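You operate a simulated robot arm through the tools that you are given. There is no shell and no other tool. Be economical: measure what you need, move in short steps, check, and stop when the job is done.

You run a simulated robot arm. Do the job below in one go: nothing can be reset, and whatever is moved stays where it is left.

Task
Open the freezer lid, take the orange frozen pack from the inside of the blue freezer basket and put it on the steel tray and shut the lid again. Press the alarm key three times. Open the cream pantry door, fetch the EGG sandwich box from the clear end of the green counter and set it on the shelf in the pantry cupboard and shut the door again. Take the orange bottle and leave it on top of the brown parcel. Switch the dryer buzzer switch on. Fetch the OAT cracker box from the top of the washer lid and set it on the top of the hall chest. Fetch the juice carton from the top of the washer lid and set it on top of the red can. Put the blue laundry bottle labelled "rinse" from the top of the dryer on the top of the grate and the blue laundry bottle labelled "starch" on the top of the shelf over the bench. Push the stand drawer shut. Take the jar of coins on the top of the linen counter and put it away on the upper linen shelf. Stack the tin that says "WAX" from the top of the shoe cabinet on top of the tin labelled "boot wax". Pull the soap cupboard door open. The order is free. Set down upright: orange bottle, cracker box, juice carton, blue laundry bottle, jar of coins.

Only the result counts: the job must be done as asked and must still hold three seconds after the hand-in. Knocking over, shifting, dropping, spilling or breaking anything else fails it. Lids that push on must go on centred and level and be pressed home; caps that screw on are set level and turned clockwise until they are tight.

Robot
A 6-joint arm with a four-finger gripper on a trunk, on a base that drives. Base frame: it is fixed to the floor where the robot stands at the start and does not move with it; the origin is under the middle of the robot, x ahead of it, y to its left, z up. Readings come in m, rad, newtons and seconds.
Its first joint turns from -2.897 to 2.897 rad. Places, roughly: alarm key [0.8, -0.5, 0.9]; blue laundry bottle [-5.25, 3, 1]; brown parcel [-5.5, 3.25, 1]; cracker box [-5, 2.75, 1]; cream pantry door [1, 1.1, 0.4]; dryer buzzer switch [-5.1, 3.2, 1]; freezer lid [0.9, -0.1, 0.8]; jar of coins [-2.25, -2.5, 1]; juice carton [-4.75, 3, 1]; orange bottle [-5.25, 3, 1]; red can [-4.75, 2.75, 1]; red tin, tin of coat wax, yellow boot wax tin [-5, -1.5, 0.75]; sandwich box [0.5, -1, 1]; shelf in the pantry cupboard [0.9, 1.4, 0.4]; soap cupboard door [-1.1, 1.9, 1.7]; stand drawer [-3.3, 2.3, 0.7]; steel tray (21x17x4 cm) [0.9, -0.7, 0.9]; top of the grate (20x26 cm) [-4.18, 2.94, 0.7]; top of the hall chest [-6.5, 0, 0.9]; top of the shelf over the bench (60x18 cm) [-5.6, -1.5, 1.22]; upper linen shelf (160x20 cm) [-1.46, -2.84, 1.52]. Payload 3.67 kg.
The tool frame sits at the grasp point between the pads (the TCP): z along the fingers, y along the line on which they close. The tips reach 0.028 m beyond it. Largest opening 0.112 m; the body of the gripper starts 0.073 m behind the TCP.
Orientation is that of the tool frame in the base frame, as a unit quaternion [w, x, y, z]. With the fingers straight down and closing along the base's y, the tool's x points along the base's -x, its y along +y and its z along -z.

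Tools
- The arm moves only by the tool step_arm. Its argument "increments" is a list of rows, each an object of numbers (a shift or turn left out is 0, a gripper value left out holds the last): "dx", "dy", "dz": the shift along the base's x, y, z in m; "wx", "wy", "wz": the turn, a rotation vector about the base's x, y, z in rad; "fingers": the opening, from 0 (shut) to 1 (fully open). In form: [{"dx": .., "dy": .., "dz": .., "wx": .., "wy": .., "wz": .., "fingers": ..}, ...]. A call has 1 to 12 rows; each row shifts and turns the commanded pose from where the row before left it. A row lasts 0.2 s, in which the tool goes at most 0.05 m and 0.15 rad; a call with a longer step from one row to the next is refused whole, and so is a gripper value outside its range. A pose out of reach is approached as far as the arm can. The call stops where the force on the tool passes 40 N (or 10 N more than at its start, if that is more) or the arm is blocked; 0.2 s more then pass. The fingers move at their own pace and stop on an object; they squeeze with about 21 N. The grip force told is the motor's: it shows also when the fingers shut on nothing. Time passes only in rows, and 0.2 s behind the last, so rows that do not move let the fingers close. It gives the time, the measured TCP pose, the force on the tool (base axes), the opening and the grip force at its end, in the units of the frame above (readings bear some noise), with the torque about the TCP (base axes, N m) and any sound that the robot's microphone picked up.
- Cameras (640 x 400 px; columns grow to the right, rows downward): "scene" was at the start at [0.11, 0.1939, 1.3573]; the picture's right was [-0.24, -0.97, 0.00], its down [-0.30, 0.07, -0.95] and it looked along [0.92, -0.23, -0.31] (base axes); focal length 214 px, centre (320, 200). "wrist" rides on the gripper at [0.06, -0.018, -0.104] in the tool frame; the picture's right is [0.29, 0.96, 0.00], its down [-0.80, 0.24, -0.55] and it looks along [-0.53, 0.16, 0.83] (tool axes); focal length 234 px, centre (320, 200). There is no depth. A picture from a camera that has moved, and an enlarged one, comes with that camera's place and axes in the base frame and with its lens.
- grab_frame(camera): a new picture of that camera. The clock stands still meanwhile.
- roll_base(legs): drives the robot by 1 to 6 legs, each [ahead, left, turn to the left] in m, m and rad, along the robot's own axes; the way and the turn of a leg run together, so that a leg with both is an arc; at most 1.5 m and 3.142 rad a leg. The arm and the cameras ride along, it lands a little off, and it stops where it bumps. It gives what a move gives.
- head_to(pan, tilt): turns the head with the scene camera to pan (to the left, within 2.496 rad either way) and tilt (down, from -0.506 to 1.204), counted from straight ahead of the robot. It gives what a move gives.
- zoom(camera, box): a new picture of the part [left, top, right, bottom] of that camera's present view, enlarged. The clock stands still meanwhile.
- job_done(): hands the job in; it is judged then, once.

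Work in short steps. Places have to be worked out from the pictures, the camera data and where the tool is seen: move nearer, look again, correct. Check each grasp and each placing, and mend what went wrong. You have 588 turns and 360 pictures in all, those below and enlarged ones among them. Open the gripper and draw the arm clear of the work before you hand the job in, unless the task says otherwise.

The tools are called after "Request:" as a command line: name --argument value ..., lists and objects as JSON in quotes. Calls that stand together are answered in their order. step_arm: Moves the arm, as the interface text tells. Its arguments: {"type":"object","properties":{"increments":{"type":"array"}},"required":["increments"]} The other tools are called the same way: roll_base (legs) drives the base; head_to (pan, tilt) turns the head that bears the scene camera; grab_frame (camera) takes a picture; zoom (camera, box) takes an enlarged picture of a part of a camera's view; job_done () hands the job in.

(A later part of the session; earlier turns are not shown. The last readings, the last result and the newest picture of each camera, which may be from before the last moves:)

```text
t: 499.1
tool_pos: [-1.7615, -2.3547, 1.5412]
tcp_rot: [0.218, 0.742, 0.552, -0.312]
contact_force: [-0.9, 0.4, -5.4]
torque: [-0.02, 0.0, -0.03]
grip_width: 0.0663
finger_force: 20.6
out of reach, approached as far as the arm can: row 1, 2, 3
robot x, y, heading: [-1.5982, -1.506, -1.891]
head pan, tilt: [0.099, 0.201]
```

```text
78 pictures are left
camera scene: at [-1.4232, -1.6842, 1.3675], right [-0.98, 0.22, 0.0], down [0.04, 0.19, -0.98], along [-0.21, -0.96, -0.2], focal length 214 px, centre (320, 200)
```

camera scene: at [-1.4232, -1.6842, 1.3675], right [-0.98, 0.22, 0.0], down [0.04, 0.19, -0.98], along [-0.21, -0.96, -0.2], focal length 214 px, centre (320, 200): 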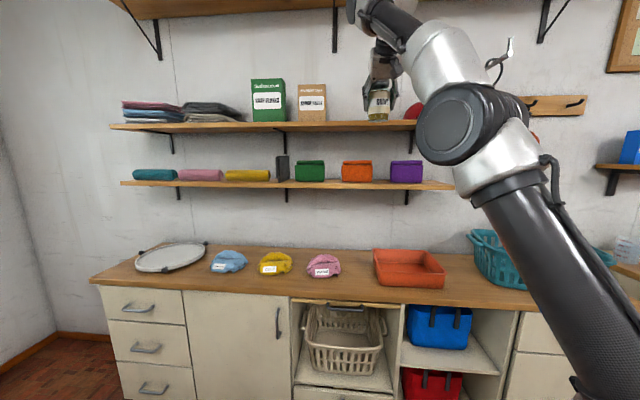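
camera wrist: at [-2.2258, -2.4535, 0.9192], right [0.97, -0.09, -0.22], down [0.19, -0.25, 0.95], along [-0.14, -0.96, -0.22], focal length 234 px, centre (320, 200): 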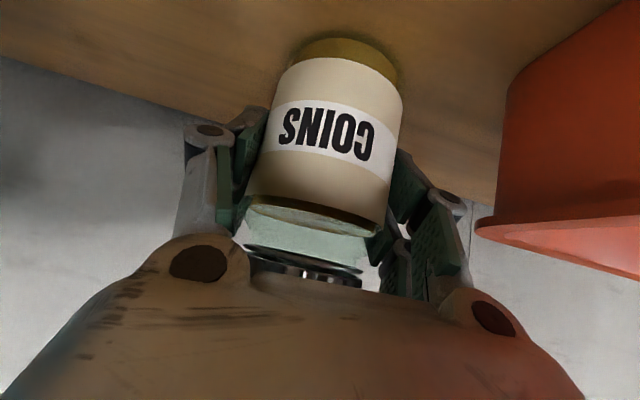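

I bring the tool closer to the robot, which lets it rise higher, then drive in.

Request:
step_arm --increments '[{"dx": 0.014, "dy": 0.043}, {"dx": 0.014, "dy": 0.043}, {"dx": 0.014, "dy": 0.043}, {"dz": 0.04}, {"dz": 0.04}, {}]'

Request:
roll_base --legs '[[0.3, 0, 0]]'

Request:
grab_frame --camera "wrist"

Request:
grab_frame --camera "scene"

```text
t: 500.5
tool_pos: [-1.7204, -2.2208, 1.6148]
tcp_rot: [0.218, 0.742, 0.552, -0.31]
contact_force: [0.0, 2.0, -4.7]
torque: [-0.04, -0.05, 0.07]
grip_width: 0.0662
finger_force: 21.2
out of reach, approached as far as the arm can: row 5
robot x, y, heading: [-1.5999, -1.5127, -1.89]
head pan, tilt: [0.099, 0.201]
```

```text
t: 502.5
tool_pos: [-1.8116, -2.5036, 1.6146]
tcp_rot: [0.219, 0.741, 0.553, -0.31]
contact_force: [-0.2, -0.9, -5.6]
torque: [0.01, -0.06, 0.0]
grip_width: 0.0662
finger_force: 20.8
robot x, y, heading: [-1.6889, -1.7907, -1.89]
head pan, tilt: [0.099, 0.201]
```

```text
77 pictures are left
camera wrist: at [-1.7933, -2.3869, 1.6471], right [0.97, -0.08, -0.22], down [0.19, -0.25, 0.95], along [-0.13, -0.97, -0.22], focal length 234 px, centre (320, 200)
```

wrist: 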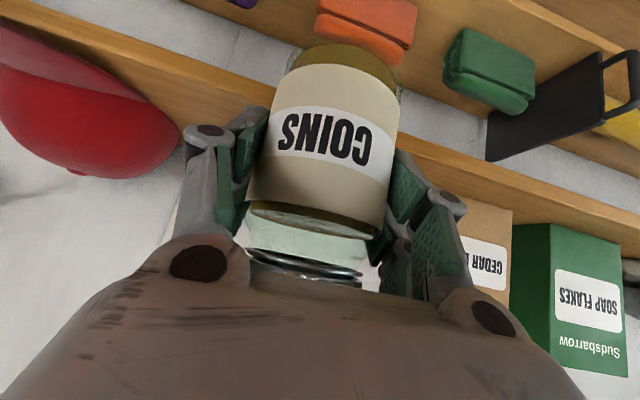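

```text
76 pictures are left
camera scene: at [-1.5154, -1.9654, 1.3675], right [-0.98, 0.22, 0.0], down [0.04, 0.19, -0.98], along [-0.21, -0.96, -0.2], focal length 214 px, centre (320, 200)
```

scene: 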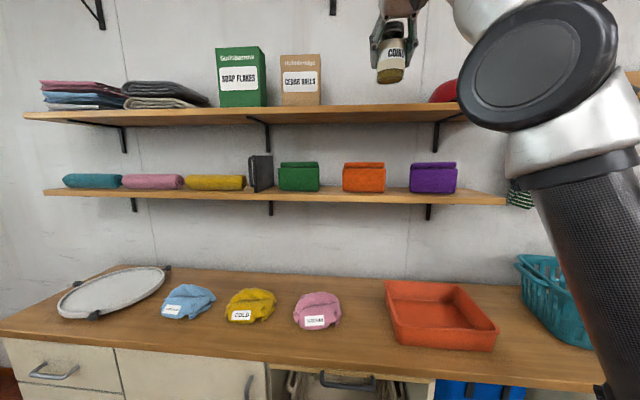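

Clear above the shelf. I drive 0.18 m further so the jar is over the shelf.

Request:
roll_base --legs '[[0.18, 0, 0]]'

Request:
zoom --camera "scene" --box '[300, 0, 480, 140]'

Request:
grab_frame --camera "wrist"

```text
t: 504.0
tool_pos: [-1.8646, -2.6754, 1.6149]
tcp_rot: [0.22, 0.74, 0.554, -0.311]
contact_force: [-0.3, -0.8, -6.1]
torque: [-0.02, 0.03, 0.04]
grip_width: 0.0661
finger_force: 20.9
robot x, y, heading: [-1.7476, -1.9582, -1.884]
head pan, tilt: [0.099, 0.201]
```

```text
2.86 times, centred on (390, 70) of scene
camera zoom: at [-1.5704, -2.1356, 1.3675], right [-0.98, 0.21, 0.0], down [0.04, 0.2, -0.98], along [-0.21, -0.96, -0.2], focal length 613 px, centre (120, 571)
```

zoom: 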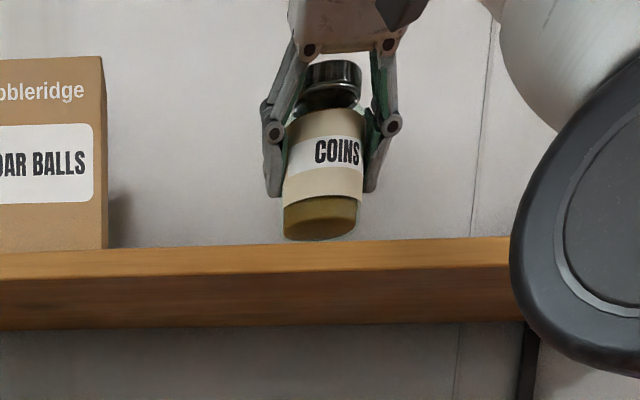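

```text
74 pictures are left
camera wrist: at [-1.8468, -2.558, 1.6472], right [0.97, -0.08, -0.22], down [0.2, -0.24, 0.95], along [-0.13, -0.97, -0.22], focal length 234 px, centre (320, 200)
```

wrist: 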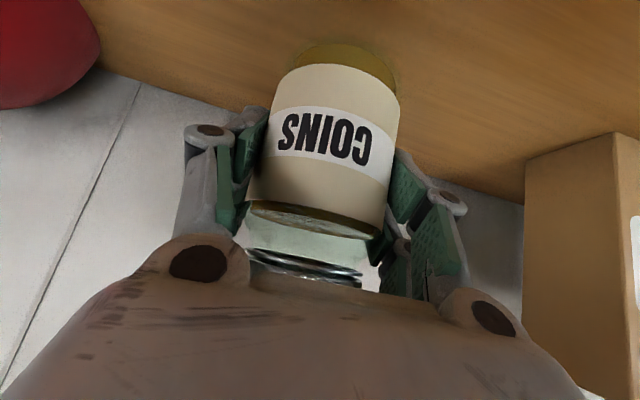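

The jar is above the shelf board. I lower to contact.

Request:
step_arm --increments '[{"dz": -0.012}, {"dz": -0.008}, {"dz": -0.005}]'

Request:
step_arm --increments '[{"dz": -0.004}, {"dz": -0.004}]'

Request:
step_arm --increments '[{"dz": -0.004}, {"dz": -0.004}]'

```text
t: 504.8
tool_pos: [-1.8648, -2.6744, 1.5888]
tcp_rot: [0.219, 0.74, 0.555, -0.31]
contact_force: [-0.1, -0.1, -5.8]
torque: [-0.03, 0.01, -0.02]
grip_width: 0.0662
finger_force: 21.0
robot x, y, heading: [-1.7487, -1.9583, -1.882]
head pan, tilt: [0.099, 0.201]
```

```text
t: 505.4
tool_pos: [-1.8652, -2.6746, 1.5828]
tcp_rot: [0.221, 0.74, 0.553, -0.311]
contact_force: [-0.7, -2.1, 15.6]
torque: [-0.3, -0.38, -0.24]
grip_width: 0.0665
finger_force: 21.2
robot x, y, heading: [-1.7502, -1.9608, -1.887]
head pan, tilt: [0.099, 0.201]
```

```text
t: 506.0
tool_pos: [-1.8646, -2.6744, 1.5738]
tcp_rot: [0.219, 0.741, 0.554, -0.31]
contact_force: [-1.5, 2.2, 13.5]
torque: [-0.15, -0.48, -0.06]
grip_width: 0.0664
finger_force: 20.8
robot x, y, heading: [-1.7485, -1.9601, -1.881]
head pan, tilt: [0.099, 0.201]
```

The jar stands on the shelf. I open and check, then back straight out.

Request:
step_arm --increments '[{"dz": 0.003}, {"fingers": 0.8}, {}, {}]'

Request:
grab_frame --camera "wrist"

Request:
roll_base --legs '[[-0.3, 0, 0]]'

Request:
zoom --camera "scene" --box '[200, 20, 520, 220]'

```text
t: 507.0
tool_pos: [-1.8638, -2.6748, 1.5763]
tcp_rot: [0.219, 0.741, 0.554, -0.311]
contact_force: [1.2, 0.4, -0.6]
torque: [0.0, -0.01, 0.0]
grip_width: 0.0897
finger_force: 0.0
robot x, y, heading: [-1.7454, -1.9608, -1.884]
head pan, tilt: [0.099, 0.201]
```

```text
73 pictures are left
camera wrist: at [-1.8469, -2.5582, 1.6091], right [0.97, -0.08, -0.22], down [0.2, -0.24, 0.95], along [-0.13, -0.97, -0.22], focal length 234 px, centre (320, 200)
```

wrist: 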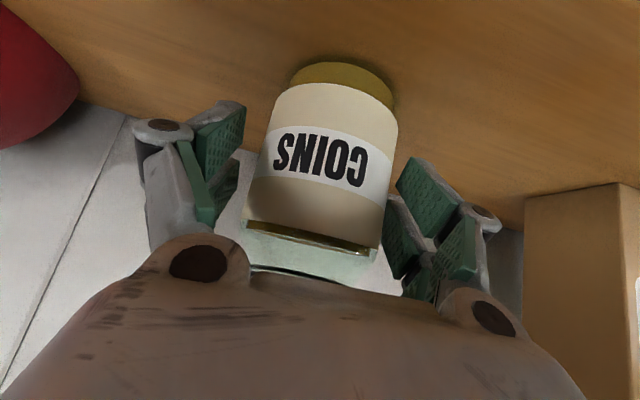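

```text
t: 509.1
tool_pos: [-1.7733, -2.3821, 1.5763]
tcp_rot: [0.218, 0.742, 0.553, -0.311]
contact_force: [-0.5, 0.6, -0.2]
torque: [0.01, 0.02, 0.01]
grip_width: 0.0895
finger_force: 0.0
robot x, y, heading: [-1.6513, -1.6686, -1.893]
head pan, tilt: [0.099, 0.201]
```

```text
2.00 times, centred on (360, 120) of scene
camera zoom: at [-1.4759, -1.8443, 1.3675], right [-0.98, 0.22, 0.0], down [0.04, 0.19, -0.98], along [-0.21, -0.96, -0.2], focal length 429 px, centre (240, 360)
```

zoom: 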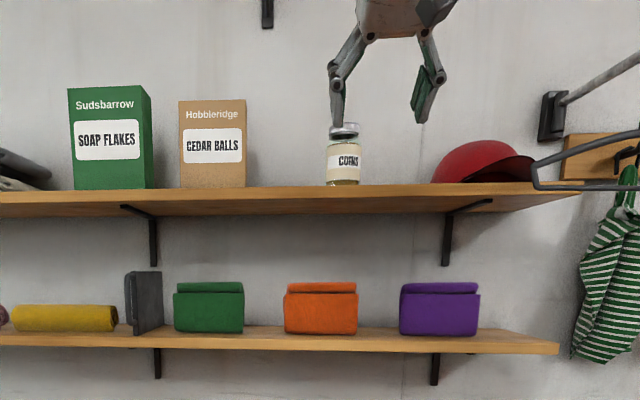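

The coin jar stands upright on the upper shelf. Now I set the basket back: make the tool vertical with closed fingers, drive right, and view it.

Request:
step_arm --increments '[{"wx": 0.123, "wy": -0.041, "dz": -0.04, "fingers": 0}, {"wx": 0.123, "wy": -0.041, "dz": -0.045}, {"wx": 0.123, "wy": -0.041, "dz": -0.045}, {"wx": 0.123, "wy": -0.041, "dz": -0.045}, {"wx": 0.123, "wy": -0.041, "dz": -0.045}, {"wx": 0.123, "wy": -0.041, "dz": -0.045}, {"dz": -0.045}, {"dz": -0.045}, {"dz": -0.045}, {"dz": -0.04}]'

Request:
roll_base --legs '[[0, -0.62, 0]]'

Request:
grab_frame --camera "wrist"

```text
t: 511.3
tool_pos: [-1.7744, -2.3813, 1.1363]
tcp_rot: [0.001, 0.802, 0.597, 0.0]
contact_force: [0.4, 0.5, 0.2]
torque: [-0.02, 0.01, -0.01]
grip_width: 0.0003
finger_force: 21.1
robot x, y, heading: [-1.6554, -1.6679, -1.89]
head pan, tilt: [0.099, 0.201]
```

```text
t: 514.8
tool_pos: [-2.3669, -2.1857, 1.136]
tcp_rot: [0.002, 0.803, 0.596, 0.0]
contact_force: [0.1, 0.3, 0.6]
torque: [-0.02, 0.05, -0.01]
grip_width: 0.0002
finger_force: 20.7
robot x, y, heading: [-2.2432, -1.4737, -1.892]
head pan, tilt: [0.099, 0.201]
```

```text
71 pictures are left
camera wrist: at [-2.3681, -2.1217, 1.2411], right [1.0, 0.0, 0.0], down [0.0, -0.83, 0.56], along [0.0, -0.56, -0.83], focal length 234 px, centre (320, 200)
```

wrist: 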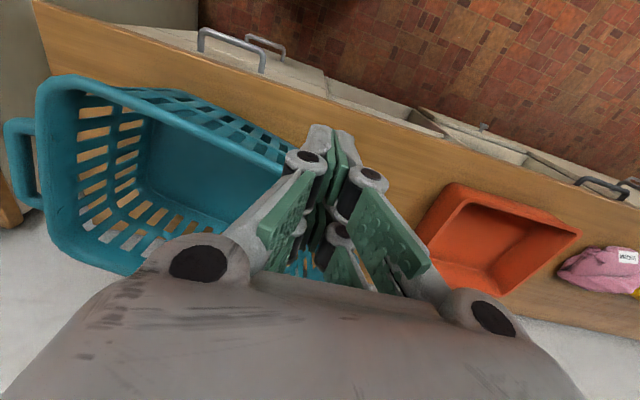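

Compared with the earlier top view, the basket shifted roughly 4 cm to the right (toward −x) and turned slightly. I first nudge its right-front part back.

Request:
step_arm --increments '[{"dx": -0.0446, "dy": 0.0172}, {"dx": -0.0446, "dy": 0.0172}, {"dx": -0.0446, "dy": 0.0172}, {"dx": -0.0446, "dy": 0.0172}, {"dx": -0.0446, "dy": 0.0172}, {"dz": -0.048}, {"dz": -0.048}, {"dz": -0.048}, {"dz": -0.048}, {"dz": -0.044}]'

Request:
head_to --pan -0.35 --tilt 0.5

Request:
grab_frame --camera "scene"

```text
t: 517.0
tool_pos: [-2.5902, -2.098, 0.9006]
tcp_rot: [0.002, 0.803, 0.595, 0.0]
contact_force: [-0.4, -0.1, -0.2]
torque: [-0.03, 0.01, -0.01]
grip_width: 0.0
finger_force: 20.8
robot x, y, heading: [-2.2468, -1.4726, -1.898]
head pan, tilt: [0.099, 0.201]
```

```text
t: 517.9
tool_pos: [-2.5893, -2.0986, 0.9011]
tcp_rot: [0.002, 0.803, 0.595, 0.0]
contact_force: [0.8, 0.8, -0.6]
torque: [0.0, 0.01, 0.0]
grip_width: 0.0
finger_force: 21.0
robot x, y, heading: [-2.2452, -1.4709, -1.891]
head pan, tilt: [-0.351, 0.499]
```

```text
70 pictures are left
camera scene: at [-2.1049, -1.6297, 1.3399], right [-0.78, 0.62, 0.0], down [0.3, 0.37, -0.88], along [-0.55, -0.69, -0.48], focal length 214 px, centre (320, 200)
```

scene: 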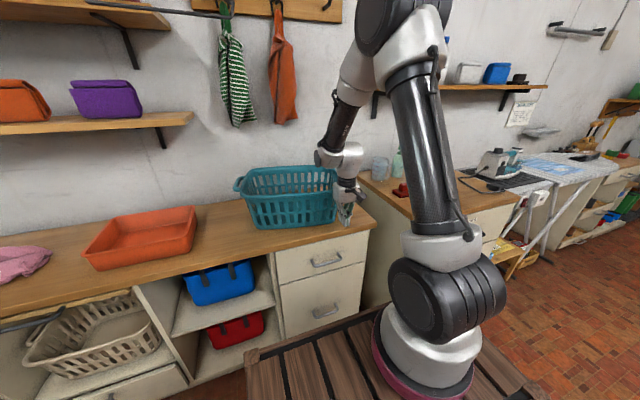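

By the top view the basket mainly slid about 4 cm to the right. I go around to its right-hand handle and push it back by that amount.

Request:
step_arm --increments '[{"dz": 0.045, "dy": 0.01}, {"dz": 0.045, "dy": 0.01}, {"dz": 0.03}]'

Request:
roll_base --legs '[[0, -0.3, 0]]'

Request:
step_arm --increments '[{"dy": -0.045}, {"dy": -0.045}, {"dy": -0.045}, {"dy": -0.045}, {"dy": -0.045}]'

Request:
grab_frame --camera "wrist"

```text
t: 518.7
tool_pos: [-2.5902, -2.0791, 1.0198]
tcp_rot: [0.002, 0.803, 0.596, 0.001]
contact_force: [0.7, -0.3, -0.1]
torque: [0.03, -0.02, 0.01]
grip_width: 0.0
finger_force: 21.3
robot x, y, heading: [-2.2475, -1.4724, -1.889]
head pan, tilt: [-0.351, 0.499]
```

```text
t: 520.7
tool_pos: [-2.8764, -1.9847, 1.0207]
tcp_rot: [0.002, 0.803, 0.596, 0.0]
contact_force: [0.2, 0.4, -0.7]
torque: [0.0, 0.02, -0.03]
grip_width: 0.0
finger_force: 21.5
robot x, y, heading: [-2.5316, -1.3792, -1.896]
head pan, tilt: [-0.351, 0.499]
```

```text
t: 521.9
tool_pos: [-2.8749, -2.2087, 1.0213]
tcp_rot: [0.002, 0.803, 0.596, -0.001]
contact_force: [0.6, 1.0, 0.9]
torque: [-0.05, -0.02, 0.01]
grip_width: 0.0
finger_force: 21.5
robot x, y, heading: [-2.5289, -1.3788, -1.895]
head pan, tilt: [-0.351, 0.499]
```

```text
69 pictures are left
camera wrist: at [-2.8753, -2.1463, 1.1249], right [1.0, 0.0, 0.0], down [0.0, -0.83, 0.56], along [0.0, -0.56, -0.83], focal length 234 px, centre (320, 200)
```

wrist: 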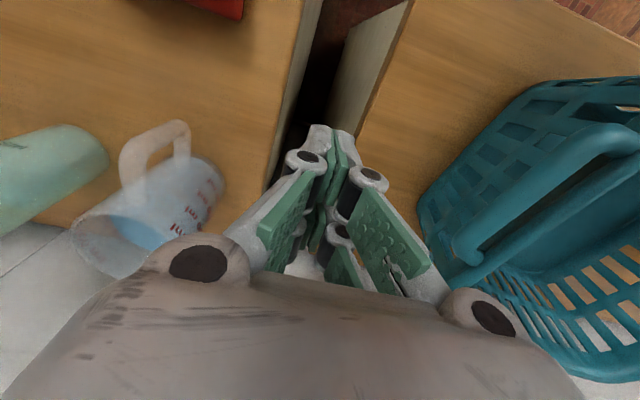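

The two top views put the right handle at (-2.737,-2.236,0.985), and the basket has moved about 4.5 cm to the right. I lower beside the handle and push it back by that much.

Request:
step_arm --increments '[{"dy": 0.01, "dz": -0.04}, {"dx": 0.038, "dy": -0.0128}, {"dx": 0.038, "dy": -0.0128}, {"dx": 0.028, "dy": -0.0095}]'

Request:
grab_frame --camera "wrist"

```text
t: 522.9
tool_pos: [-2.7719, -2.2355, 0.9812]
tcp_rot: [0.001, 0.803, 0.597, 0.0]
contact_force: [-0.8, 0.8, -0.4]
torque: [-0.05, -0.02, -0.02]
grip_width: 0.0
finger_force: 20.9
robot x, y, heading: [-2.5308, -1.3781, -1.889]
head pan, tilt: [-0.351, 0.499]
```

```text
68 pictures are left
camera wrist: at [-2.7712, -2.1713, 1.0855], right [1.0, 0.0, 0.0], down [0.0, -0.83, 0.56], along [0.0, -0.56, -0.83], focal length 234 px, centre (320, 200)
```

wrist: 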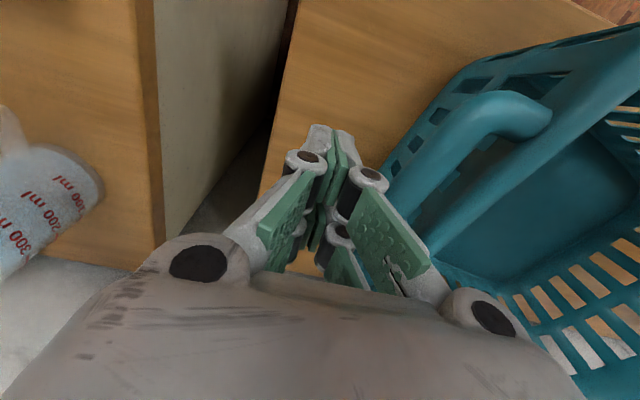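

The handle is about 2.5 cm away. I push along the counter for 7 cm in total.

Request:
step_arm --increments '[{"dx": 0.012, "dy": -0.004}, {"dx": 0.012, "dy": -0.004}, {"dx": 0.011, "dy": -0.0037}, {"dx": 0.011, "dy": -0.0037}, {"dx": 0.011, "dy": -0.0037}, {"dx": 0.01, "dy": -0.0034}]'

Request:
step_arm --increments '[{"dx": -0.02, "dy": 0.007}, {"dx": -0.02, "dy": 0.007}, {"dz": 0.045}, {"dz": 0.045}, {"dy": 0.045}, {"dy": 0.045}, {"dy": 0.045}, {"dy": 0.045, "dz": 0.02}]'

Request:
grab_frame --camera "scene"

```text
t: 524.3
tool_pos: [-2.7062, -2.2591, 0.9817]
tcp_rot: [0.002, 0.803, 0.596, 0.0]
contact_force: [-1.3, 0.1, -0.4]
torque: [0.02, 0.0, -0.02]
grip_width: 0.0001
finger_force: 20.6
robot x, y, heading: [-2.5323, -1.3802, -1.885]
head pan, tilt: [-0.351, 0.499]
```

```text
t: 526.1
tool_pos: [-2.7441, -2.0655, 1.0896]
tcp_rot: [0.001, 0.803, 0.596, 0.002]
contact_force: [-0.1, -0.2, -1.1]
torque: [0.08, 0.02, 0.03]
grip_width: 0.0
finger_force: 20.8
robot x, y, heading: [-2.5347, -1.3782, -1.894]
head pan, tilt: [-0.351, 0.499]
```

```text
67 pictures are left
camera scene: at [-2.3905, -1.5355, 1.3398], right [-0.78, 0.62, 0.0], down [0.3, 0.38, -0.88], along [-0.55, -0.69, -0.48], focal length 214 px, centre (320, 200)
```

scene: 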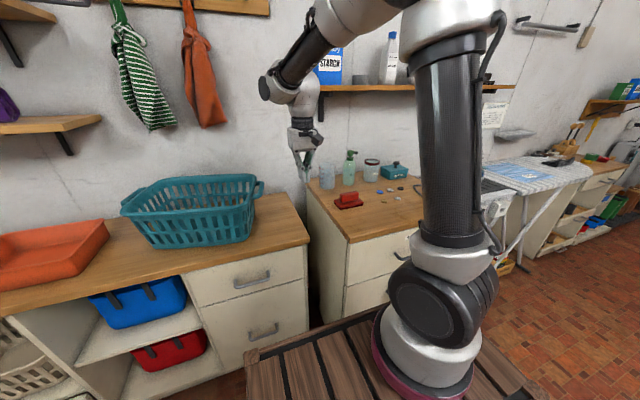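

The lateral position is restored. I add a small push at the right-front corner to straighten it.

Request:
step_arm --increments '[{"dx": 0.045, "dy": 0.0}, {"dx": 0.045, "dy": -0.005}, {"dx": 0.045, "dy": -0.01}, {"dx": 0.04, "dy": -0.01}, {"dz": -0.045}, {"dz": -0.045}, {"dz": -0.02}]'

Request:
grab_frame --camera "wrist"

```text
t: 527.7
tool_pos: [-2.5694, -2.0891, 0.983]
tcp_rot: [0.003, 0.803, 0.596, 0.0]
contact_force: [-1.0, 0.3, -0.4]
torque: [-0.05, -0.02, 0.0]
grip_width: 0.0
finger_force: 21.0
robot x, y, heading: [-2.5298, -1.3777, -1.888]
head pan, tilt: [-0.351, 0.499]
```

```text
66 pictures are left
camera wrist: at [-2.5692, -2.0261, 1.0877], right [1.0, 0.0, 0.0], down [0.0, -0.83, 0.56], along [0.0, -0.56, -0.83], focal length 234 px, centre (320, 200)
```

wrist: 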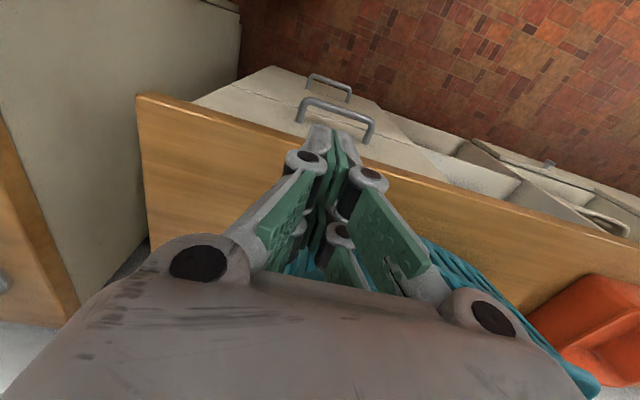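

The basket's front is turned about 20° clockwise. I push its right-front corner back by the amount needed.

Request:
step_arm --increments '[{"dx": 0.028, "dy": -0.0096}, {"dx": -0.0035, "dy": -0.0104}, {"dx": -0.0035, "dy": -0.0104}, {"dx": -0.0035, "dy": -0.0104}, {"dx": -0.0035, "dy": -0.0104}, {"dx": -0.0035, "dy": -0.0104}, {"dx": -0.0035, "dy": -0.0104}, {"dx": -0.0035, "dy": -0.0104}, {"dx": -0.0035, "dy": -0.0104}, {"dx": -0.0035, "dy": -0.0104}, {"dx": -0.0035, "dy": -0.0104}]'

Request:
step_arm --increments '[{"dx": 0.01, "dy": 0.03}, {"dx": 0.01, "dy": 0.03}, {"dz": 0.045}, {"dz": 0.045}, {"dz": 0.045}, {"dx": 0.045, "dz": 0.02}, {"dx": 0.045, "dz": 0.01}, {"dx": 0.045}]'

Request:
grab_frame --camera "wrist"

```text
t: 530.1
tool_pos: [-2.5769, -2.2036, 0.9797]
tcp_rot: [0.002, 0.803, 0.597, 0.0]
contact_force: [-0.4, -0.4, 0.0]
torque: [-0.05, -0.01, 0.0]
grip_width: 0.0001
finger_force: 20.9
robot x, y, heading: [-2.533, -1.3721, -1.887]
head pan, tilt: [-0.351, 0.499]
```

```text
t: 531.9
tool_pos: [-2.4212, -2.1428, 1.1486]
tcp_rot: [0.001, 0.804, 0.595, 0.001]
contact_force: [-0.5, -0.1, 1.0]
torque: [-0.02, -0.04, 0.02]
grip_width: 0.0
finger_force: 21.0
robot x, y, heading: [-2.5296, -1.376, -1.894]
head pan, tilt: [-0.351, 0.499]
```

```text
65 pictures are left
camera wrist: at [-2.4216, -2.0785, 1.2528], right [1.0, 0.0, 0.0], down [0.0, -0.83, 0.56], along [0.0, -0.56, -0.83], focal length 234 px, centre (320, 200)
```

wrist: 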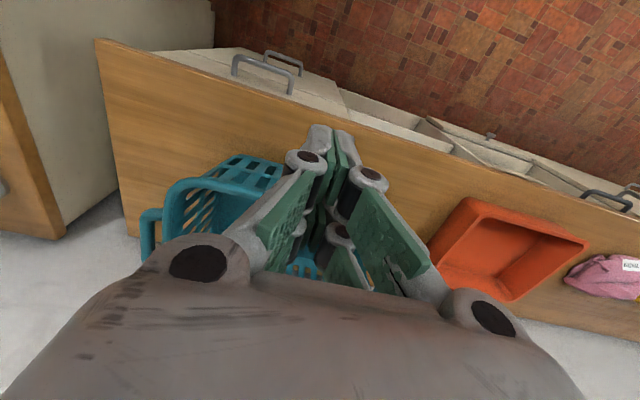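

Request:
head_to --pan 0.25 --tilt 0.5

Request:
grab_frame --camera "scene"

```text
t: 532.9
tool_pos: [-2.421, -2.1433, 1.1481]
tcp_rot: [0.002, 0.803, 0.596, 0.0]
contact_force: [-0.5, -0.1, -0.3]
torque: [-0.01, 0.03, 0.0]
grip_width: 0.0003
finger_force: 21.2
robot x, y, heading: [-2.5309, -1.374, -1.887]
head pan, tilt: [0.25, 0.499]
```

```text
64 pictures are left
camera scene: at [-2.3403, -1.5543, 1.3399], right [-1.0, 0.07, 0.0], down [0.03, 0.48, -0.88], along [-0.06, -0.88, -0.48], focal length 214 px, centre (320, 200)
```

scene: 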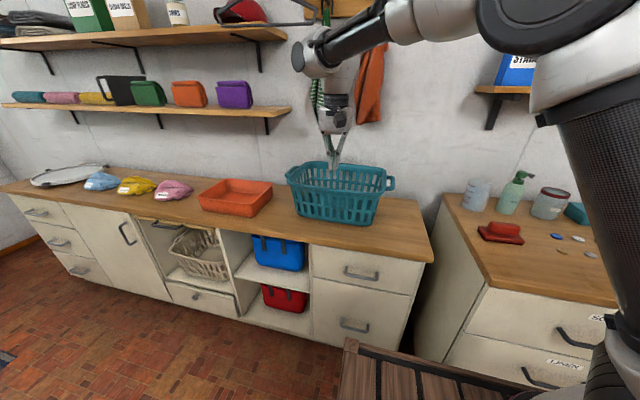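

The basket is parallel to the counter again and back near its place. Now back to the laundry for the crackers: I drive right along the hall.

Request:
step_arm --increments '[{"dz": 0.045, "dx": 0.01, "dy": 0.03}, {"dz": 0.045}]'

Request:
roll_base --legs '[[0.05, 0, 0], [0, -1.4, 0], [0, -1.3, 0], [0, -0.95, 0]]'

Request:
head_to --pan -2.3 --tilt 0.4

Request:
grab_frame --camera "scene"

```text
refused: row 1 steps farther than a row can; nothing moved
```

```text
t: 551.0
tool_pos: [-5.8653, -1.1368, 1.1471]
tcp_rot: [0.002, 0.79, 0.613, -0.001]
contact_force: [1.2, -0.3, 0.0]
torque: [-0.02, -0.01, -0.02]
grip_width: 0.0001
finger_force: 21.5
robot x, y, heading: [-6.007, -0.3799, -1.854]
head pan, tilt: [0.25, 0.499]
```

```text
t: 553.3
tool_pos: [-5.8663, -1.1369, 1.1482]
tcp_rot: [0.002, 0.79, 0.613, 0.0]
contact_force: [-0.1, 0.0, 0.2]
torque: [0.03, 0.0, 0.02]
grip_width: 0.0
finger_force: 21.0
robot x, y, heading: [-6.0104, -0.3776, -1.848]
head pan, tilt: [-2.3, 0.4]
```

```text
63 pictures are left
camera scene: at [-5.8571, -0.377, 1.349], right [0.85, 0.53, 0.0], down [0.21, -0.33, -0.92], along [-0.49, 0.78, -0.39], focal length 214 px, centre (320, 200)
```

scene: 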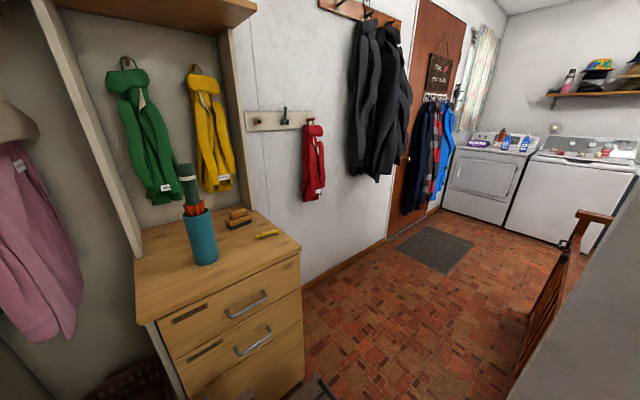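

The hall chest has free space on its front part. Now I back through the corridor, centred, to the laundry area.

Request:
roll_base --legs '[[0, -0.06, -0.04], [-0.9, 0, 0], [-0.6, -0.06, 0], [-0.75, -0.06, 0]]'

```text
t: 560.7
tool_pos: [-5.6338, 0.1082, 1.1563]
tcp_rot: [0.008, 0.835, 0.55, -0.001]
contact_force: [-0.6, 0.4, 0.1]
torque: [0.01, 0.03, -0.01]
grip_width: 0.0
finger_force: 20.7
robot x, y, heading: [-5.6653, 0.8852, -1.967]
head pan, tilt: [-2.3, 0.4]
stopped in leg 3: the robot was blocked; the commanded pose is now the measured one
```

The hand, off to the left, touched the wall corner. I bring it to the centre line and straighten the base.

Request:
step_arm --increments '[{"dx": -0.045, "dy": 0.01}, {"dx": -0.045, "dy": 0.01}, {"dx": -0.045, "dy": 0.01}, {"dx": -0.045, "dy": 0.01}, {"dx": -0.045, "dy": 0.01}, {"dx": -0.04, "dy": 0.01}]'

Request:
roll_base --legs '[[0, 0, 0.08], [-0.5, -0.08, 0], [-0.6, -0.05, 0]]'

Request:
head_to --pan -2.4 --tilt 0.4

Request:
grab_frame --camera "scene"

```text
t: 562.1
tool_pos: [-5.8898, 0.167, 1.153]
tcp_rot: [0.006, 0.834, 0.552, -0.001]
contact_force: [0.9, 0.4, 0.3]
torque: [0.02, 0.01, -0.01]
grip_width: 0.0
finger_force: 20.5
robot x, y, heading: [-5.661, 0.8885, -1.962]
head pan, tilt: [-2.3, 0.4]
```

```text
t: 568.6
tool_pos: [-5.609, 1.2503, 1.1544]
tcp_rot: [0.006, 0.815, 0.58, -0.001]
contact_force: [-0.1, 0.0, 0.0]
torque: [-0.02, -0.04, -0.02]
grip_width: 0.0003
finger_force: 20.8
robot x, y, heading: [-5.4274, 1.9814, -1.892]
head pan, tilt: [-2.3, 0.4]
```

```text
t: 569.3
tool_pos: [-5.6178, 1.2546, 1.1545]
tcp_rot: [0.009, 0.814, 0.58, 0.001]
contact_force: [-0.3, -0.4, 0.4]
torque: [0.01, 0.02, 0.01]
grip_width: 0.0001
finger_force: 20.7
robot x, y, heading: [-5.4325, 1.9812, -1.896]
head pan, tilt: [-2.4, 0.4]
```

```text
62 pictures are left
camera scene: at [-5.2613, 1.9776, 1.3495], right [0.91, 0.41, -0.01], down [0.15, -0.35, -0.92], along [-0.38, 0.84, -0.38], focal length 214 px, centre (320, 200)
```

scene: 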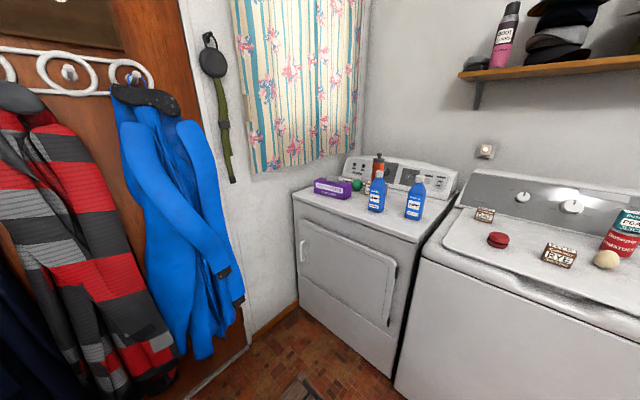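

I'm back at the laundry. I zoom on the buzzer rocker, which is now unobstructed.

Request:
zoom --camera "scene" --box '[415, 165, 465, 200]'

```text
11.43 times, centred on (440, 182) of scene
camera zoom: at [-5.2613, 1.9776, 1.3495], right [0.91, 0.41, -0.01], down [0.15, -0.35, -0.92], along [-0.38, 0.84, -0.38], focal length 2451 px, centre (-1051, 400)
```

zoom: 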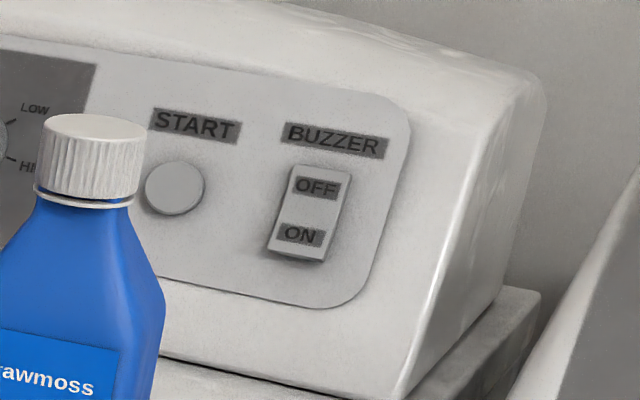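

The ON end still sticks out, so the buzzer is still OFF. I turn around to face the machines again.

Request:
roll_base --legs '[[0, 0.15, 0], [0, 0, 1.57], [0, 0, 1.57]]'

Request:
head_to --pan 0.0 --tilt 0.5

Request:
grab_frame --camera "scene"

```text
t: 578.2
tool_pos: [-5.0744, 2.6574, 1.1527]
tcp_rot: [-0.001, -0.565, 0.825, 0.009]
contact_force: [-0.2, 0.0, 1.1]
torque: [0.02, -0.01, -0.01]
grip_width: 0.0
finger_force: 21.0
robot x, y, heading: [-5.2887, 1.9348, 1.204]
head pan, tilt: [-2.4, 0.4]
```

```text
t: 580.4
tool_pos: [-5.075, 2.6564, 1.1532]
tcp_rot: [-0.001, -0.564, 0.826, 0.009]
contact_force: [-0.2, 1.0, 0.1]
torque: [0.01, -0.02, 0.01]
grip_width: 0.0
finger_force: 21.0
robot x, y, heading: [-5.2891, 1.9344, 1.208]
head pan, tilt: [0.0, 0.499]
```

```text
60 pictures are left
camera scene: at [-5.4513, 2.1162, 1.3399], right [0.93, -0.36, 0.0], down [-0.17, -0.45, -0.88], along [0.31, 0.82, -0.48], focal length 214 px, centre (320, 200)
```

scene: 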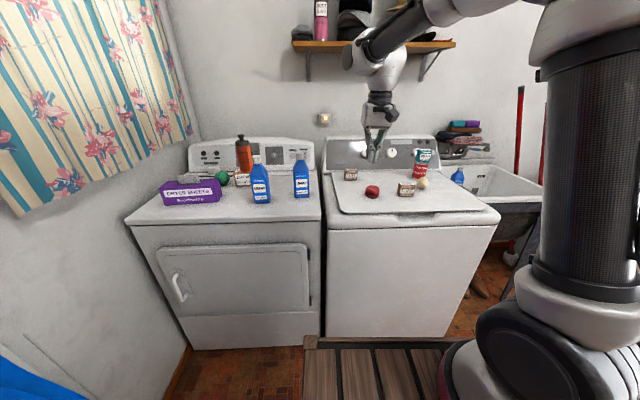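

I raise the arm, move closer and left, then pitch the closed fingers forward toward the rocker.

Request:
step_arm --increments '[{"dz": 0.045}, {"dz": 0.045}, {"dz": 0.04}]'

Request:
roll_base --legs '[[0, 0.2, 0.045], [0.28, 0, 0]]'

Request:
grab_frame --camera "wrist"

```text
t: 581.2
tool_pos: [-5.0725, 2.6569, 1.2824]
tcp_rot: [-0.002, -0.565, 0.825, 0.009]
contact_force: [1.0, 0.5, -0.5]
torque: [-0.01, 0.02, 0.02]
grip_width: 0.0
finger_force: 20.9
robot x, y, heading: [-5.2877, 1.9339, 1.21]
head pan, tilt: [0.0, 0.499]
```

```text
t: 582.6
tool_pos: [-5.1789, 2.732, 1.2863]
tcp_rot: [0.001, -0.578, 0.816, 0.011]
contact_force: [-0.3, -0.2, -0.4]
torque: [0.0, 0.03, 0.01]
grip_width: 0.0
finger_force: 20.8
robot x, y, heading: [-5.3678, 2.0114, 1.24]
head pan, tilt: [0.0, 0.499]
stopped in leg 1: the robot was blocked; the commanded pose is now the measured one
```

```text
59 pictures are left
camera wrist: at [-5.1804, 2.6688, 1.3901], right [-1.0, 0.05, 0.01], down [0.04, 0.82, 0.57], along [0.02, 0.57, -0.82], focal length 234 px, centre (320, 200)
```

wrist: 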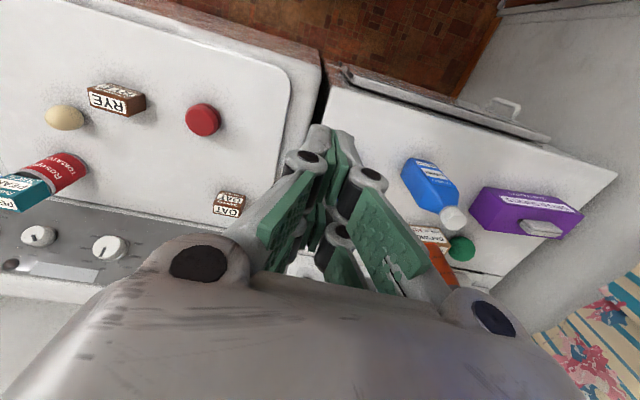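

Blocked on the rear left by the coats, so I move forward first, then left.

Request:
roll_base --legs '[[0.24, 0, 0.01], [0, 0.1, 0]]'

Request:
step_arm --increments '[{"wx": 0.123, "wy": -0.041}, {"wx": 0.123, "wy": -0.041}, {"wx": 0.123, "wy": -0.041}, {"wx": 0.123, "wy": -0.041}, {"wx": 0.123, "wy": -0.041}]'

Request:
grab_frame --camera "wrist"

```text
t: 585.1
tool_pos: [-5.2057, 2.9917, 1.2851]
tcp_rot: [0.0, -0.581, 0.814, 0.01]
contact_force: [0.2, -0.3, -0.1]
torque: [-0.04, -0.01, -0.01]
grip_width: 0.0002
finger_force: 20.9
robot x, y, heading: [-5.3886, 2.2659, 1.251]
head pan, tilt: [0.0, 0.499]
```

```text
t: 586.3
tool_pos: [-5.2076, 2.9875, 1.2887]
tcp_rot: [0.261, -0.551, 0.767, 0.198]
contact_force: [-0.2, 1.3, -0.5]
torque: [0.01, -0.01, 0.0]
grip_width: 0.0001
finger_force: 20.9
robot x, y, heading: [-5.3889, 2.2713, 1.249]
head pan, tilt: [0.0, 0.499]
```

```text
58 pictures are left
camera wrist: at [-5.2248, 2.8751, 1.3334], right [-0.98, 0.08, -0.16], down [-0.12, 0.34, 0.93], along [0.13, 0.94, -0.32], focal length 234 px, centre (320, 200)
```

wrist: 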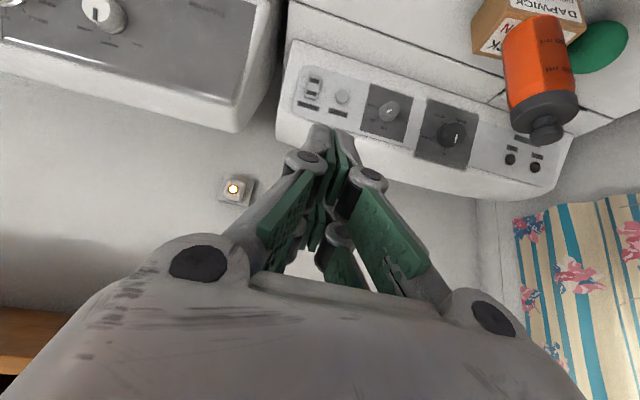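

ON is confirmed at (-5.13,3.21,0.988). I bring the pitched fingertip in front of it.

Request:
step_arm --increments '[{"dx": 0.0144, "dy": 0.0356, "dz": -0.0225}, {"dx": 0.0144, "dy": 0.0356, "dz": -0.0225}, {"dx": 0.0144, "dy": 0.0356, "dz": -0.0225}, {"dx": 0.0144, "dy": 0.0356, "dz": -0.0225}, {"dz": -0.05}, {"dz": -0.05}, {"dz": -0.05}, {"dz": -0.045}]'

Request:
grab_frame --camera "wrist"

Request:
zoom --camera "scene" --box '[310, 120, 390, 180]'

```text
t: 588.1
tool_pos: [-5.1536, 3.1266, 1.0021]
tcp_rot: [0.259, -0.551, 0.768, 0.198]
contact_force: [-1.1, -0.4, 0.6]
torque: [0.04, -0.05, -0.06]
grip_width: 0.0001
finger_force: 21.6
robot x, y, heading: [-5.3869, 2.2675, 1.248]
head pan, tilt: [0.0, 0.499]
```

```text
57 pictures are left
camera wrist: at [-5.1701, 3.0168, 1.0473], right [-0.98, 0.09, -0.16], down [-0.12, 0.34, 0.93], along [0.14, 0.94, -0.33], focal length 234 px, centre (320, 200)
```

wrist: 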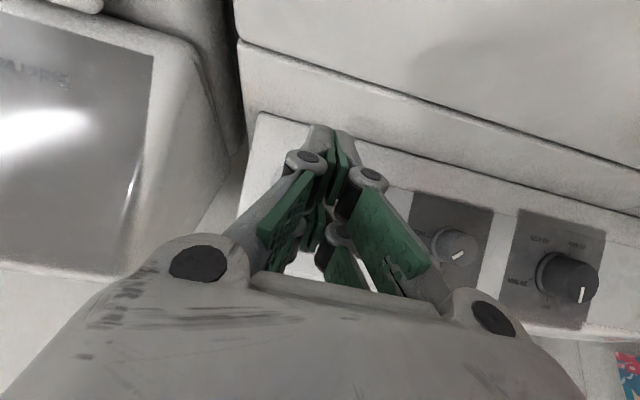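

```text
6.67 times, centred on (350, 150) of scene
camera zoom: at [-5.5547, 2.4494, 1.3412], right [0.95, -0.32, 0.0], down [-0.15, -0.46, -0.88], along [0.28, 0.83, -0.48], focal length 1430 px, centre (120, 533)
```

zoom: 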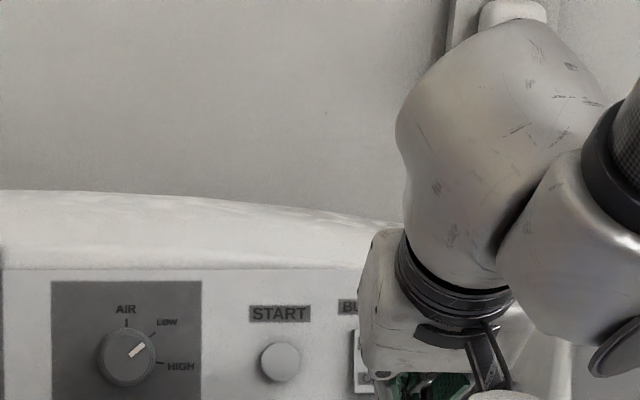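

Lined up. I push along the panel normal in small steps, watching for a click.

Request:
step_arm --increments '[{"dx": 0.004, "dy": 0.01}, {"dx": 0.004, "dy": 0.01}, {"dx": 0.003, "dy": 0.01}, {"dx": 0.002, "dy": 0.006}]'

Request:
step_arm --increments '[{"dx": 0.0013, "dy": 0.004}, {"dx": 0.0013, "dy": 0.004}, {"dx": 0.0013, "dy": 0.004}, {"dx": 0.0013, "dy": 0.004}, {"dx": 0.0013, "dy": 0.004}, {"dx": 0.0013, "dy": 0.004}]'

```text
t: 589.1
tool_pos: [-5.1394, 3.1646, 1.0033]
tcp_rot: [0.26, -0.551, 0.768, 0.198]
contact_force: [-0.1, -0.3, -1.3]
torque: [-0.04, -0.03, -0.03]
grip_width: 0.0002
finger_force: 20.9
robot x, y, heading: [-5.3901, 2.2667, 1.249]
head pan, tilt: [0.0, 0.499]
```

```text
t: 590.5
tool_pos: [-5.1305, 3.1885, 1.0047]
tcp_rot: [0.259, -0.552, 0.768, 0.197]
contact_force: [-0.5, 0.5, 0.1]
torque: [-0.01, 0.01, 0.0]
grip_width: 0.0001
finger_force: 20.8
robot x, y, heading: [-5.3864, 2.2719, 1.247]
head pan, tilt: [0.0, 0.499]
```

No contact yet. I continue.

Request:
step_arm --increments '[{"dx": 0.001, "dy": 0.003}, {"dx": 0.001, "dy": 0.003}, {"dx": 0.001, "dy": 0.003}, {"dx": 0.001, "dy": 0.003}, {"dx": 0.001, "dy": 0.003}, {"dx": 0.001, "dy": 0.003}]'

Request:
grab_frame --camera "wrist"

```text
t: 591.1
tool_pos: [-5.1307, 3.1867, 1.0079]
tcp_rot: [0.261, -0.552, 0.767, 0.197]
contact_force: [-0.5, -0.8, -0.3]
torque: [-0.01, 0.03, -0.01]
grip_width: 0.0
finger_force: 35.9
robot x, y, heading: [-5.3871, 2.266, 1.244]
head pan, tilt: [0.0, 0.499]
stopped in row 3: the force on the tool passed its limit at 45 N (the readings are from after the stop); the commanded pose is now the measured one
```

```text
55 pictures are left
camera wrist: at [-5.1473, 3.0767, 1.0527], right [-0.98, 0.09, -0.16], down [-0.12, 0.34, 0.93], along [0.14, 0.94, -0.32], focal length 234 px, centre (320, 200)
```

wrist: 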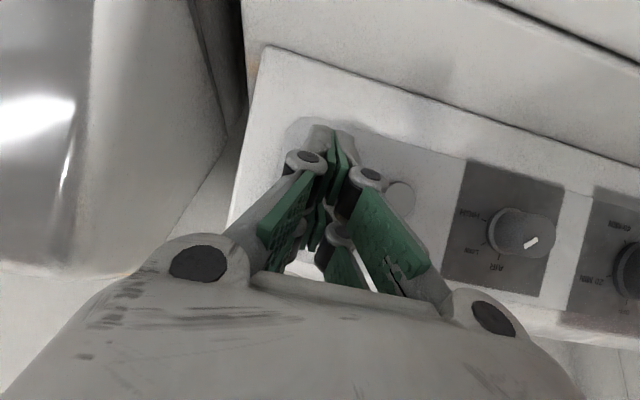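

The tip appears about 1 cm to the +x side of the ON half, pressing on the plate edge. I back off, shift -1.1 cm in x and press again.

Request:
step_arm --increments '[{"dx": -0.004, "dy": -0.014, "dz": -0.003}, {"dx": -0.011, "dy": 0.003}, {"dx": 0.0013, "dy": 0.004}, {"dx": 0.0013, "dy": 0.004}, {"dx": 0.001, "dy": 0.003}]'

Request:
step_arm --increments '[{"dx": 0.001, "dy": 0.003}, {"dx": 0.001, "dy": 0.003}, {"dx": 0.001, "dy": 0.003}, {"dx": 0.001, "dy": 0.003}, {"dx": 0.001, "dy": 0.003}]'

Request:
grab_frame --camera "wrist"

```text
t: 592.3
tool_pos: [-5.1419, 3.187, 1.0042]
tcp_rot: [0.26, -0.552, 0.767, 0.197]
contact_force: [0.4, 0.9, 0.6]
torque: [0.02, -0.03, -0.02]
grip_width: 0.0
finger_force: 35.9
robot x, y, heading: [-5.3867, 2.2682, 1.247]
head pan, tilt: [0.0, 0.499]
```

```text
t: 593.2
tool_pos: [-5.1408, 3.1911, 1.0079]
tcp_rot: [0.261, -0.552, 0.767, 0.197]
contact_force: [-0.7, 1.0, 0.4]
torque: [0.0, -0.01, 0.01]
grip_width: 0.0
finger_force: 35.7
robot x, y, heading: [-5.3894, 2.2683, 1.249]
head pan, tilt: [0.0, 0.499]
stopped in row 4: the force on the tool passed its limit at 44 N (the readings are from after the stop); the commanded pose is now the measured one
```

```text
54 pictures are left
camera wrist: at [-5.1579, 3.0803, 1.053], right [-0.98, 0.09, -0.16], down [-0.13, 0.34, 0.93], along [0.14, 0.94, -0.32], focal length 234 px, centre (320, 200)
```

wrist: 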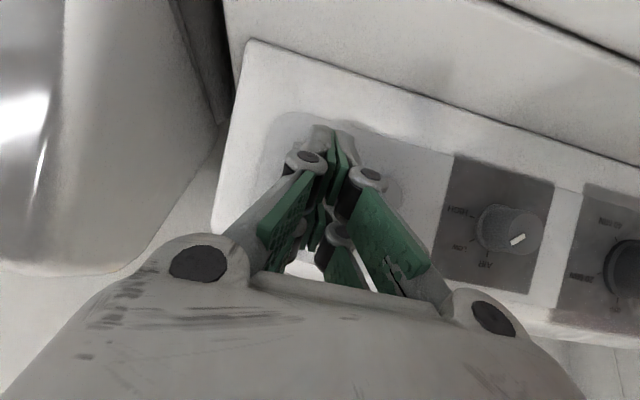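

The contact point is about 2 cm above the ON half. I back off, lower 2.2 cm and press again.

Request:
step_arm --increments '[{"dx": -0.005, "dy": -0.016}, {"dx": 0.003, "dz": -0.013}, {"dz": -0.013}]'

Request:
step_arm --increments '[{"dx": 0.0013, "dy": 0.004}, {"dx": 0.001, "dy": 0.003}, {"dx": 0.001, "dy": 0.003}, {"dx": 0.001, "dy": 0.003}, {"dx": 0.001, "dy": 0.003}, {"dx": 0.001, "dy": 0.003}, {"dx": 0.001, "dy": 0.003}]'

```text
t: 594.0
tool_pos: [-5.1437, 3.1751, 0.9824]
tcp_rot: [0.261, -0.552, 0.767, 0.197]
contact_force: [-0.3, 0.1, 0.3]
torque: [0.01, 0.01, -0.02]
grip_width: 0.0
finger_force: 35.7
robot x, y, heading: [-5.3896, 2.2654, 1.252]
head pan, tilt: [0.0, 0.499]
```

```text
t: 595.0
tool_pos: [-5.1413, 3.1816, 0.9859]
tcp_rot: [0.261, -0.552, 0.767, 0.197]
contact_force: [0.4, 0.4, -1.1]
torque: [0.01, 0.03, 0.01]
grip_width: 0.0
finger_force: 35.7
robot x, y, heading: [-5.3868, 2.2688, 1.246]
head pan, tilt: [0.0, 0.499]
stopped in row 5: the force on the tool passed its limit at 45 N (the readings are from after the stop); the commanded pose is now the measured one
```

No click again. I retreat upward and inspect the rocker closely.

Request:
step_arm --increments '[{"dx": -0.012, "dy": -0.036}, {"dx": -0.012, "dy": -0.036}, {"dx": -0.012, "dy": -0.036, "dz": 0.02}, {"dz": 0.045}, {"dz": 0.045}]'

Request:
zoom --camera "wrist" --box '[270, 40, 370, 120]'

Request:
zoom --camera "scene" --box '[310, 120, 390, 180]'

```text
t: 596.2
tool_pos: [-5.1773, 3.0746, 1.0931]
tcp_rot: [0.262, -0.551, 0.767, 0.197]
contact_force: [-0.3, 0.1, -0.2]
torque: [0.0, 0.02, 0.04]
grip_width: 0.0
finger_force: 35.8
robot x, y, heading: [-5.3919, 2.2639, 1.244]
head pan, tilt: [0.0, 0.499]
```

```text
5.00 times, centred on (320, 80) of wrist
camera zoom: at [-5.1942, 2.9636, 1.1378], right [-0.98, 0.09, -0.16], down [-0.13, 0.34, 0.93], along [0.14, 0.94, -0.32], focal length 1171 px, centre (320, 800)
```

zoom: 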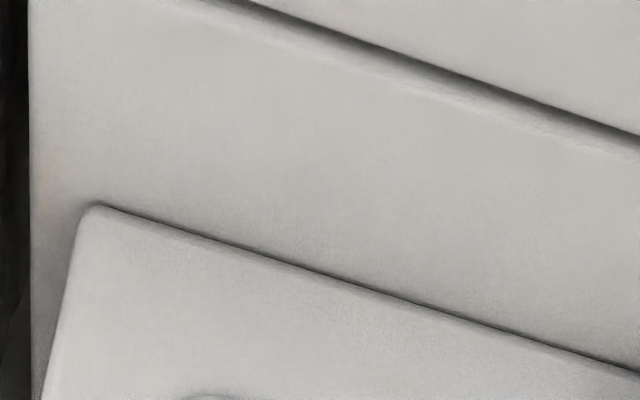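

```text
6.67 times, centred on (350, 150) of scene
camera zoom: at [-5.5559, 2.448, 1.3412], right [0.95, -0.32, 0.0], down [-0.15, -0.46, -0.88], along [0.28, 0.83, -0.48], focal length 1430 px, centre (120, 533)
```

zoom: 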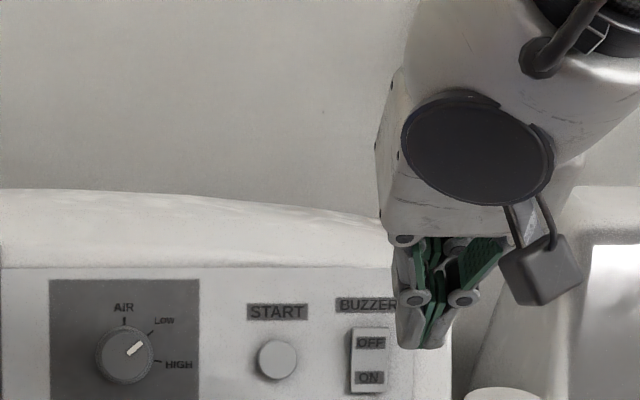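

Request:
zoom --camera "scene" --box '[354, 165, 374, 185]'

```text
16.00 times, centred on (364, 175) of scene
camera zoom: at [-5.5559, 2.448, 1.3412], right [0.95, -0.32, 0.0], down [-0.15, -0.46, -0.88], along [0.28, 0.83, -0.48], focal length 3432 px, centre (-384, 600)
```

zoom: 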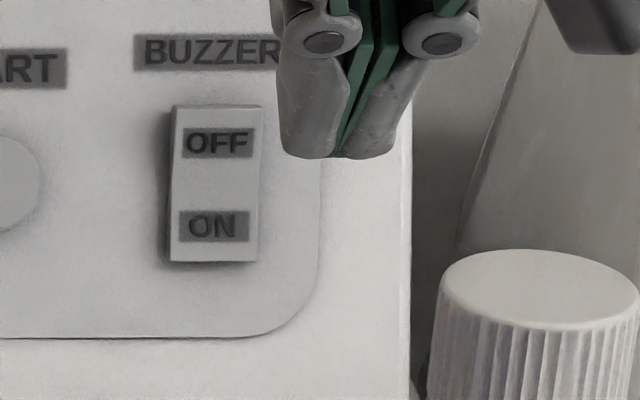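

I re-triangulate ON at about (-5.1255,3.218,0.980). I press there, along the panel's inward normal (slightly downward) so that the tip does not slide up.

Request:
step_arm --increments '[{"dx": 0.013, "dy": 0.027, "dz": -0.032}, {"dx": 0.013, "dy": 0.027, "dz": -0.032}, {"dx": 0.013, "dy": 0.026, "dz": -0.031}, {"dx": 0.003, "dy": 0.009, "dz": -0.0}, {"dx": 0.003, "dy": 0.009, "dz": -0.001}]'

Request:
step_arm --increments '[{"dx": 0.001, "dy": 0.0028, "dz": -0.0011}, {"dx": 0.001, "dy": 0.0028, "dz": -0.0011}, {"dx": 0.001, "dy": 0.0028, "dz": -0.0011}, {"dx": 0.001, "dy": 0.0028, "dz": -0.0011}, {"dx": 0.001, "dy": 0.0028, "dz": -0.0011}, {"dx": 0.001, "dy": 0.0028, "dz": -0.0011}, {"dx": 0.001, "dy": 0.0028, "dz": -0.0011}, {"dx": 0.001, "dy": 0.0028, "dz": -0.0011}]'

```text
t: 597.4
tool_pos: [-5.1325, 3.1723, 0.9994]
tcp_rot: [0.261, -0.552, 0.767, 0.197]
contact_force: [0.0, -0.4, 0.0]
torque: [0.03, 0.02, -0.06]
grip_width: 0.0
finger_force: 35.5
robot x, y, heading: [-5.3915, 2.2689, 1.247]
head pan, tilt: [0.0, 0.499]
```

```text
t: 598.7
tool_pos: [-5.1287, 3.1831, 0.9982]
tcp_rot: [0.262, -0.551, 0.767, 0.197]
contact_force: [0.7, 0.4, -1.0]
torque: [-0.01, 0.0, 0.0]
grip_width: 0.0
finger_force: 35.7
robot x, y, heading: [-5.3929, 2.2664, 1.249]
head pan, tilt: [0.0, 0.499]
stopped in row 6: the force on the tool passed its limit at 45 N (the readings are from after the stop); the commanded pose is now the measured one
```

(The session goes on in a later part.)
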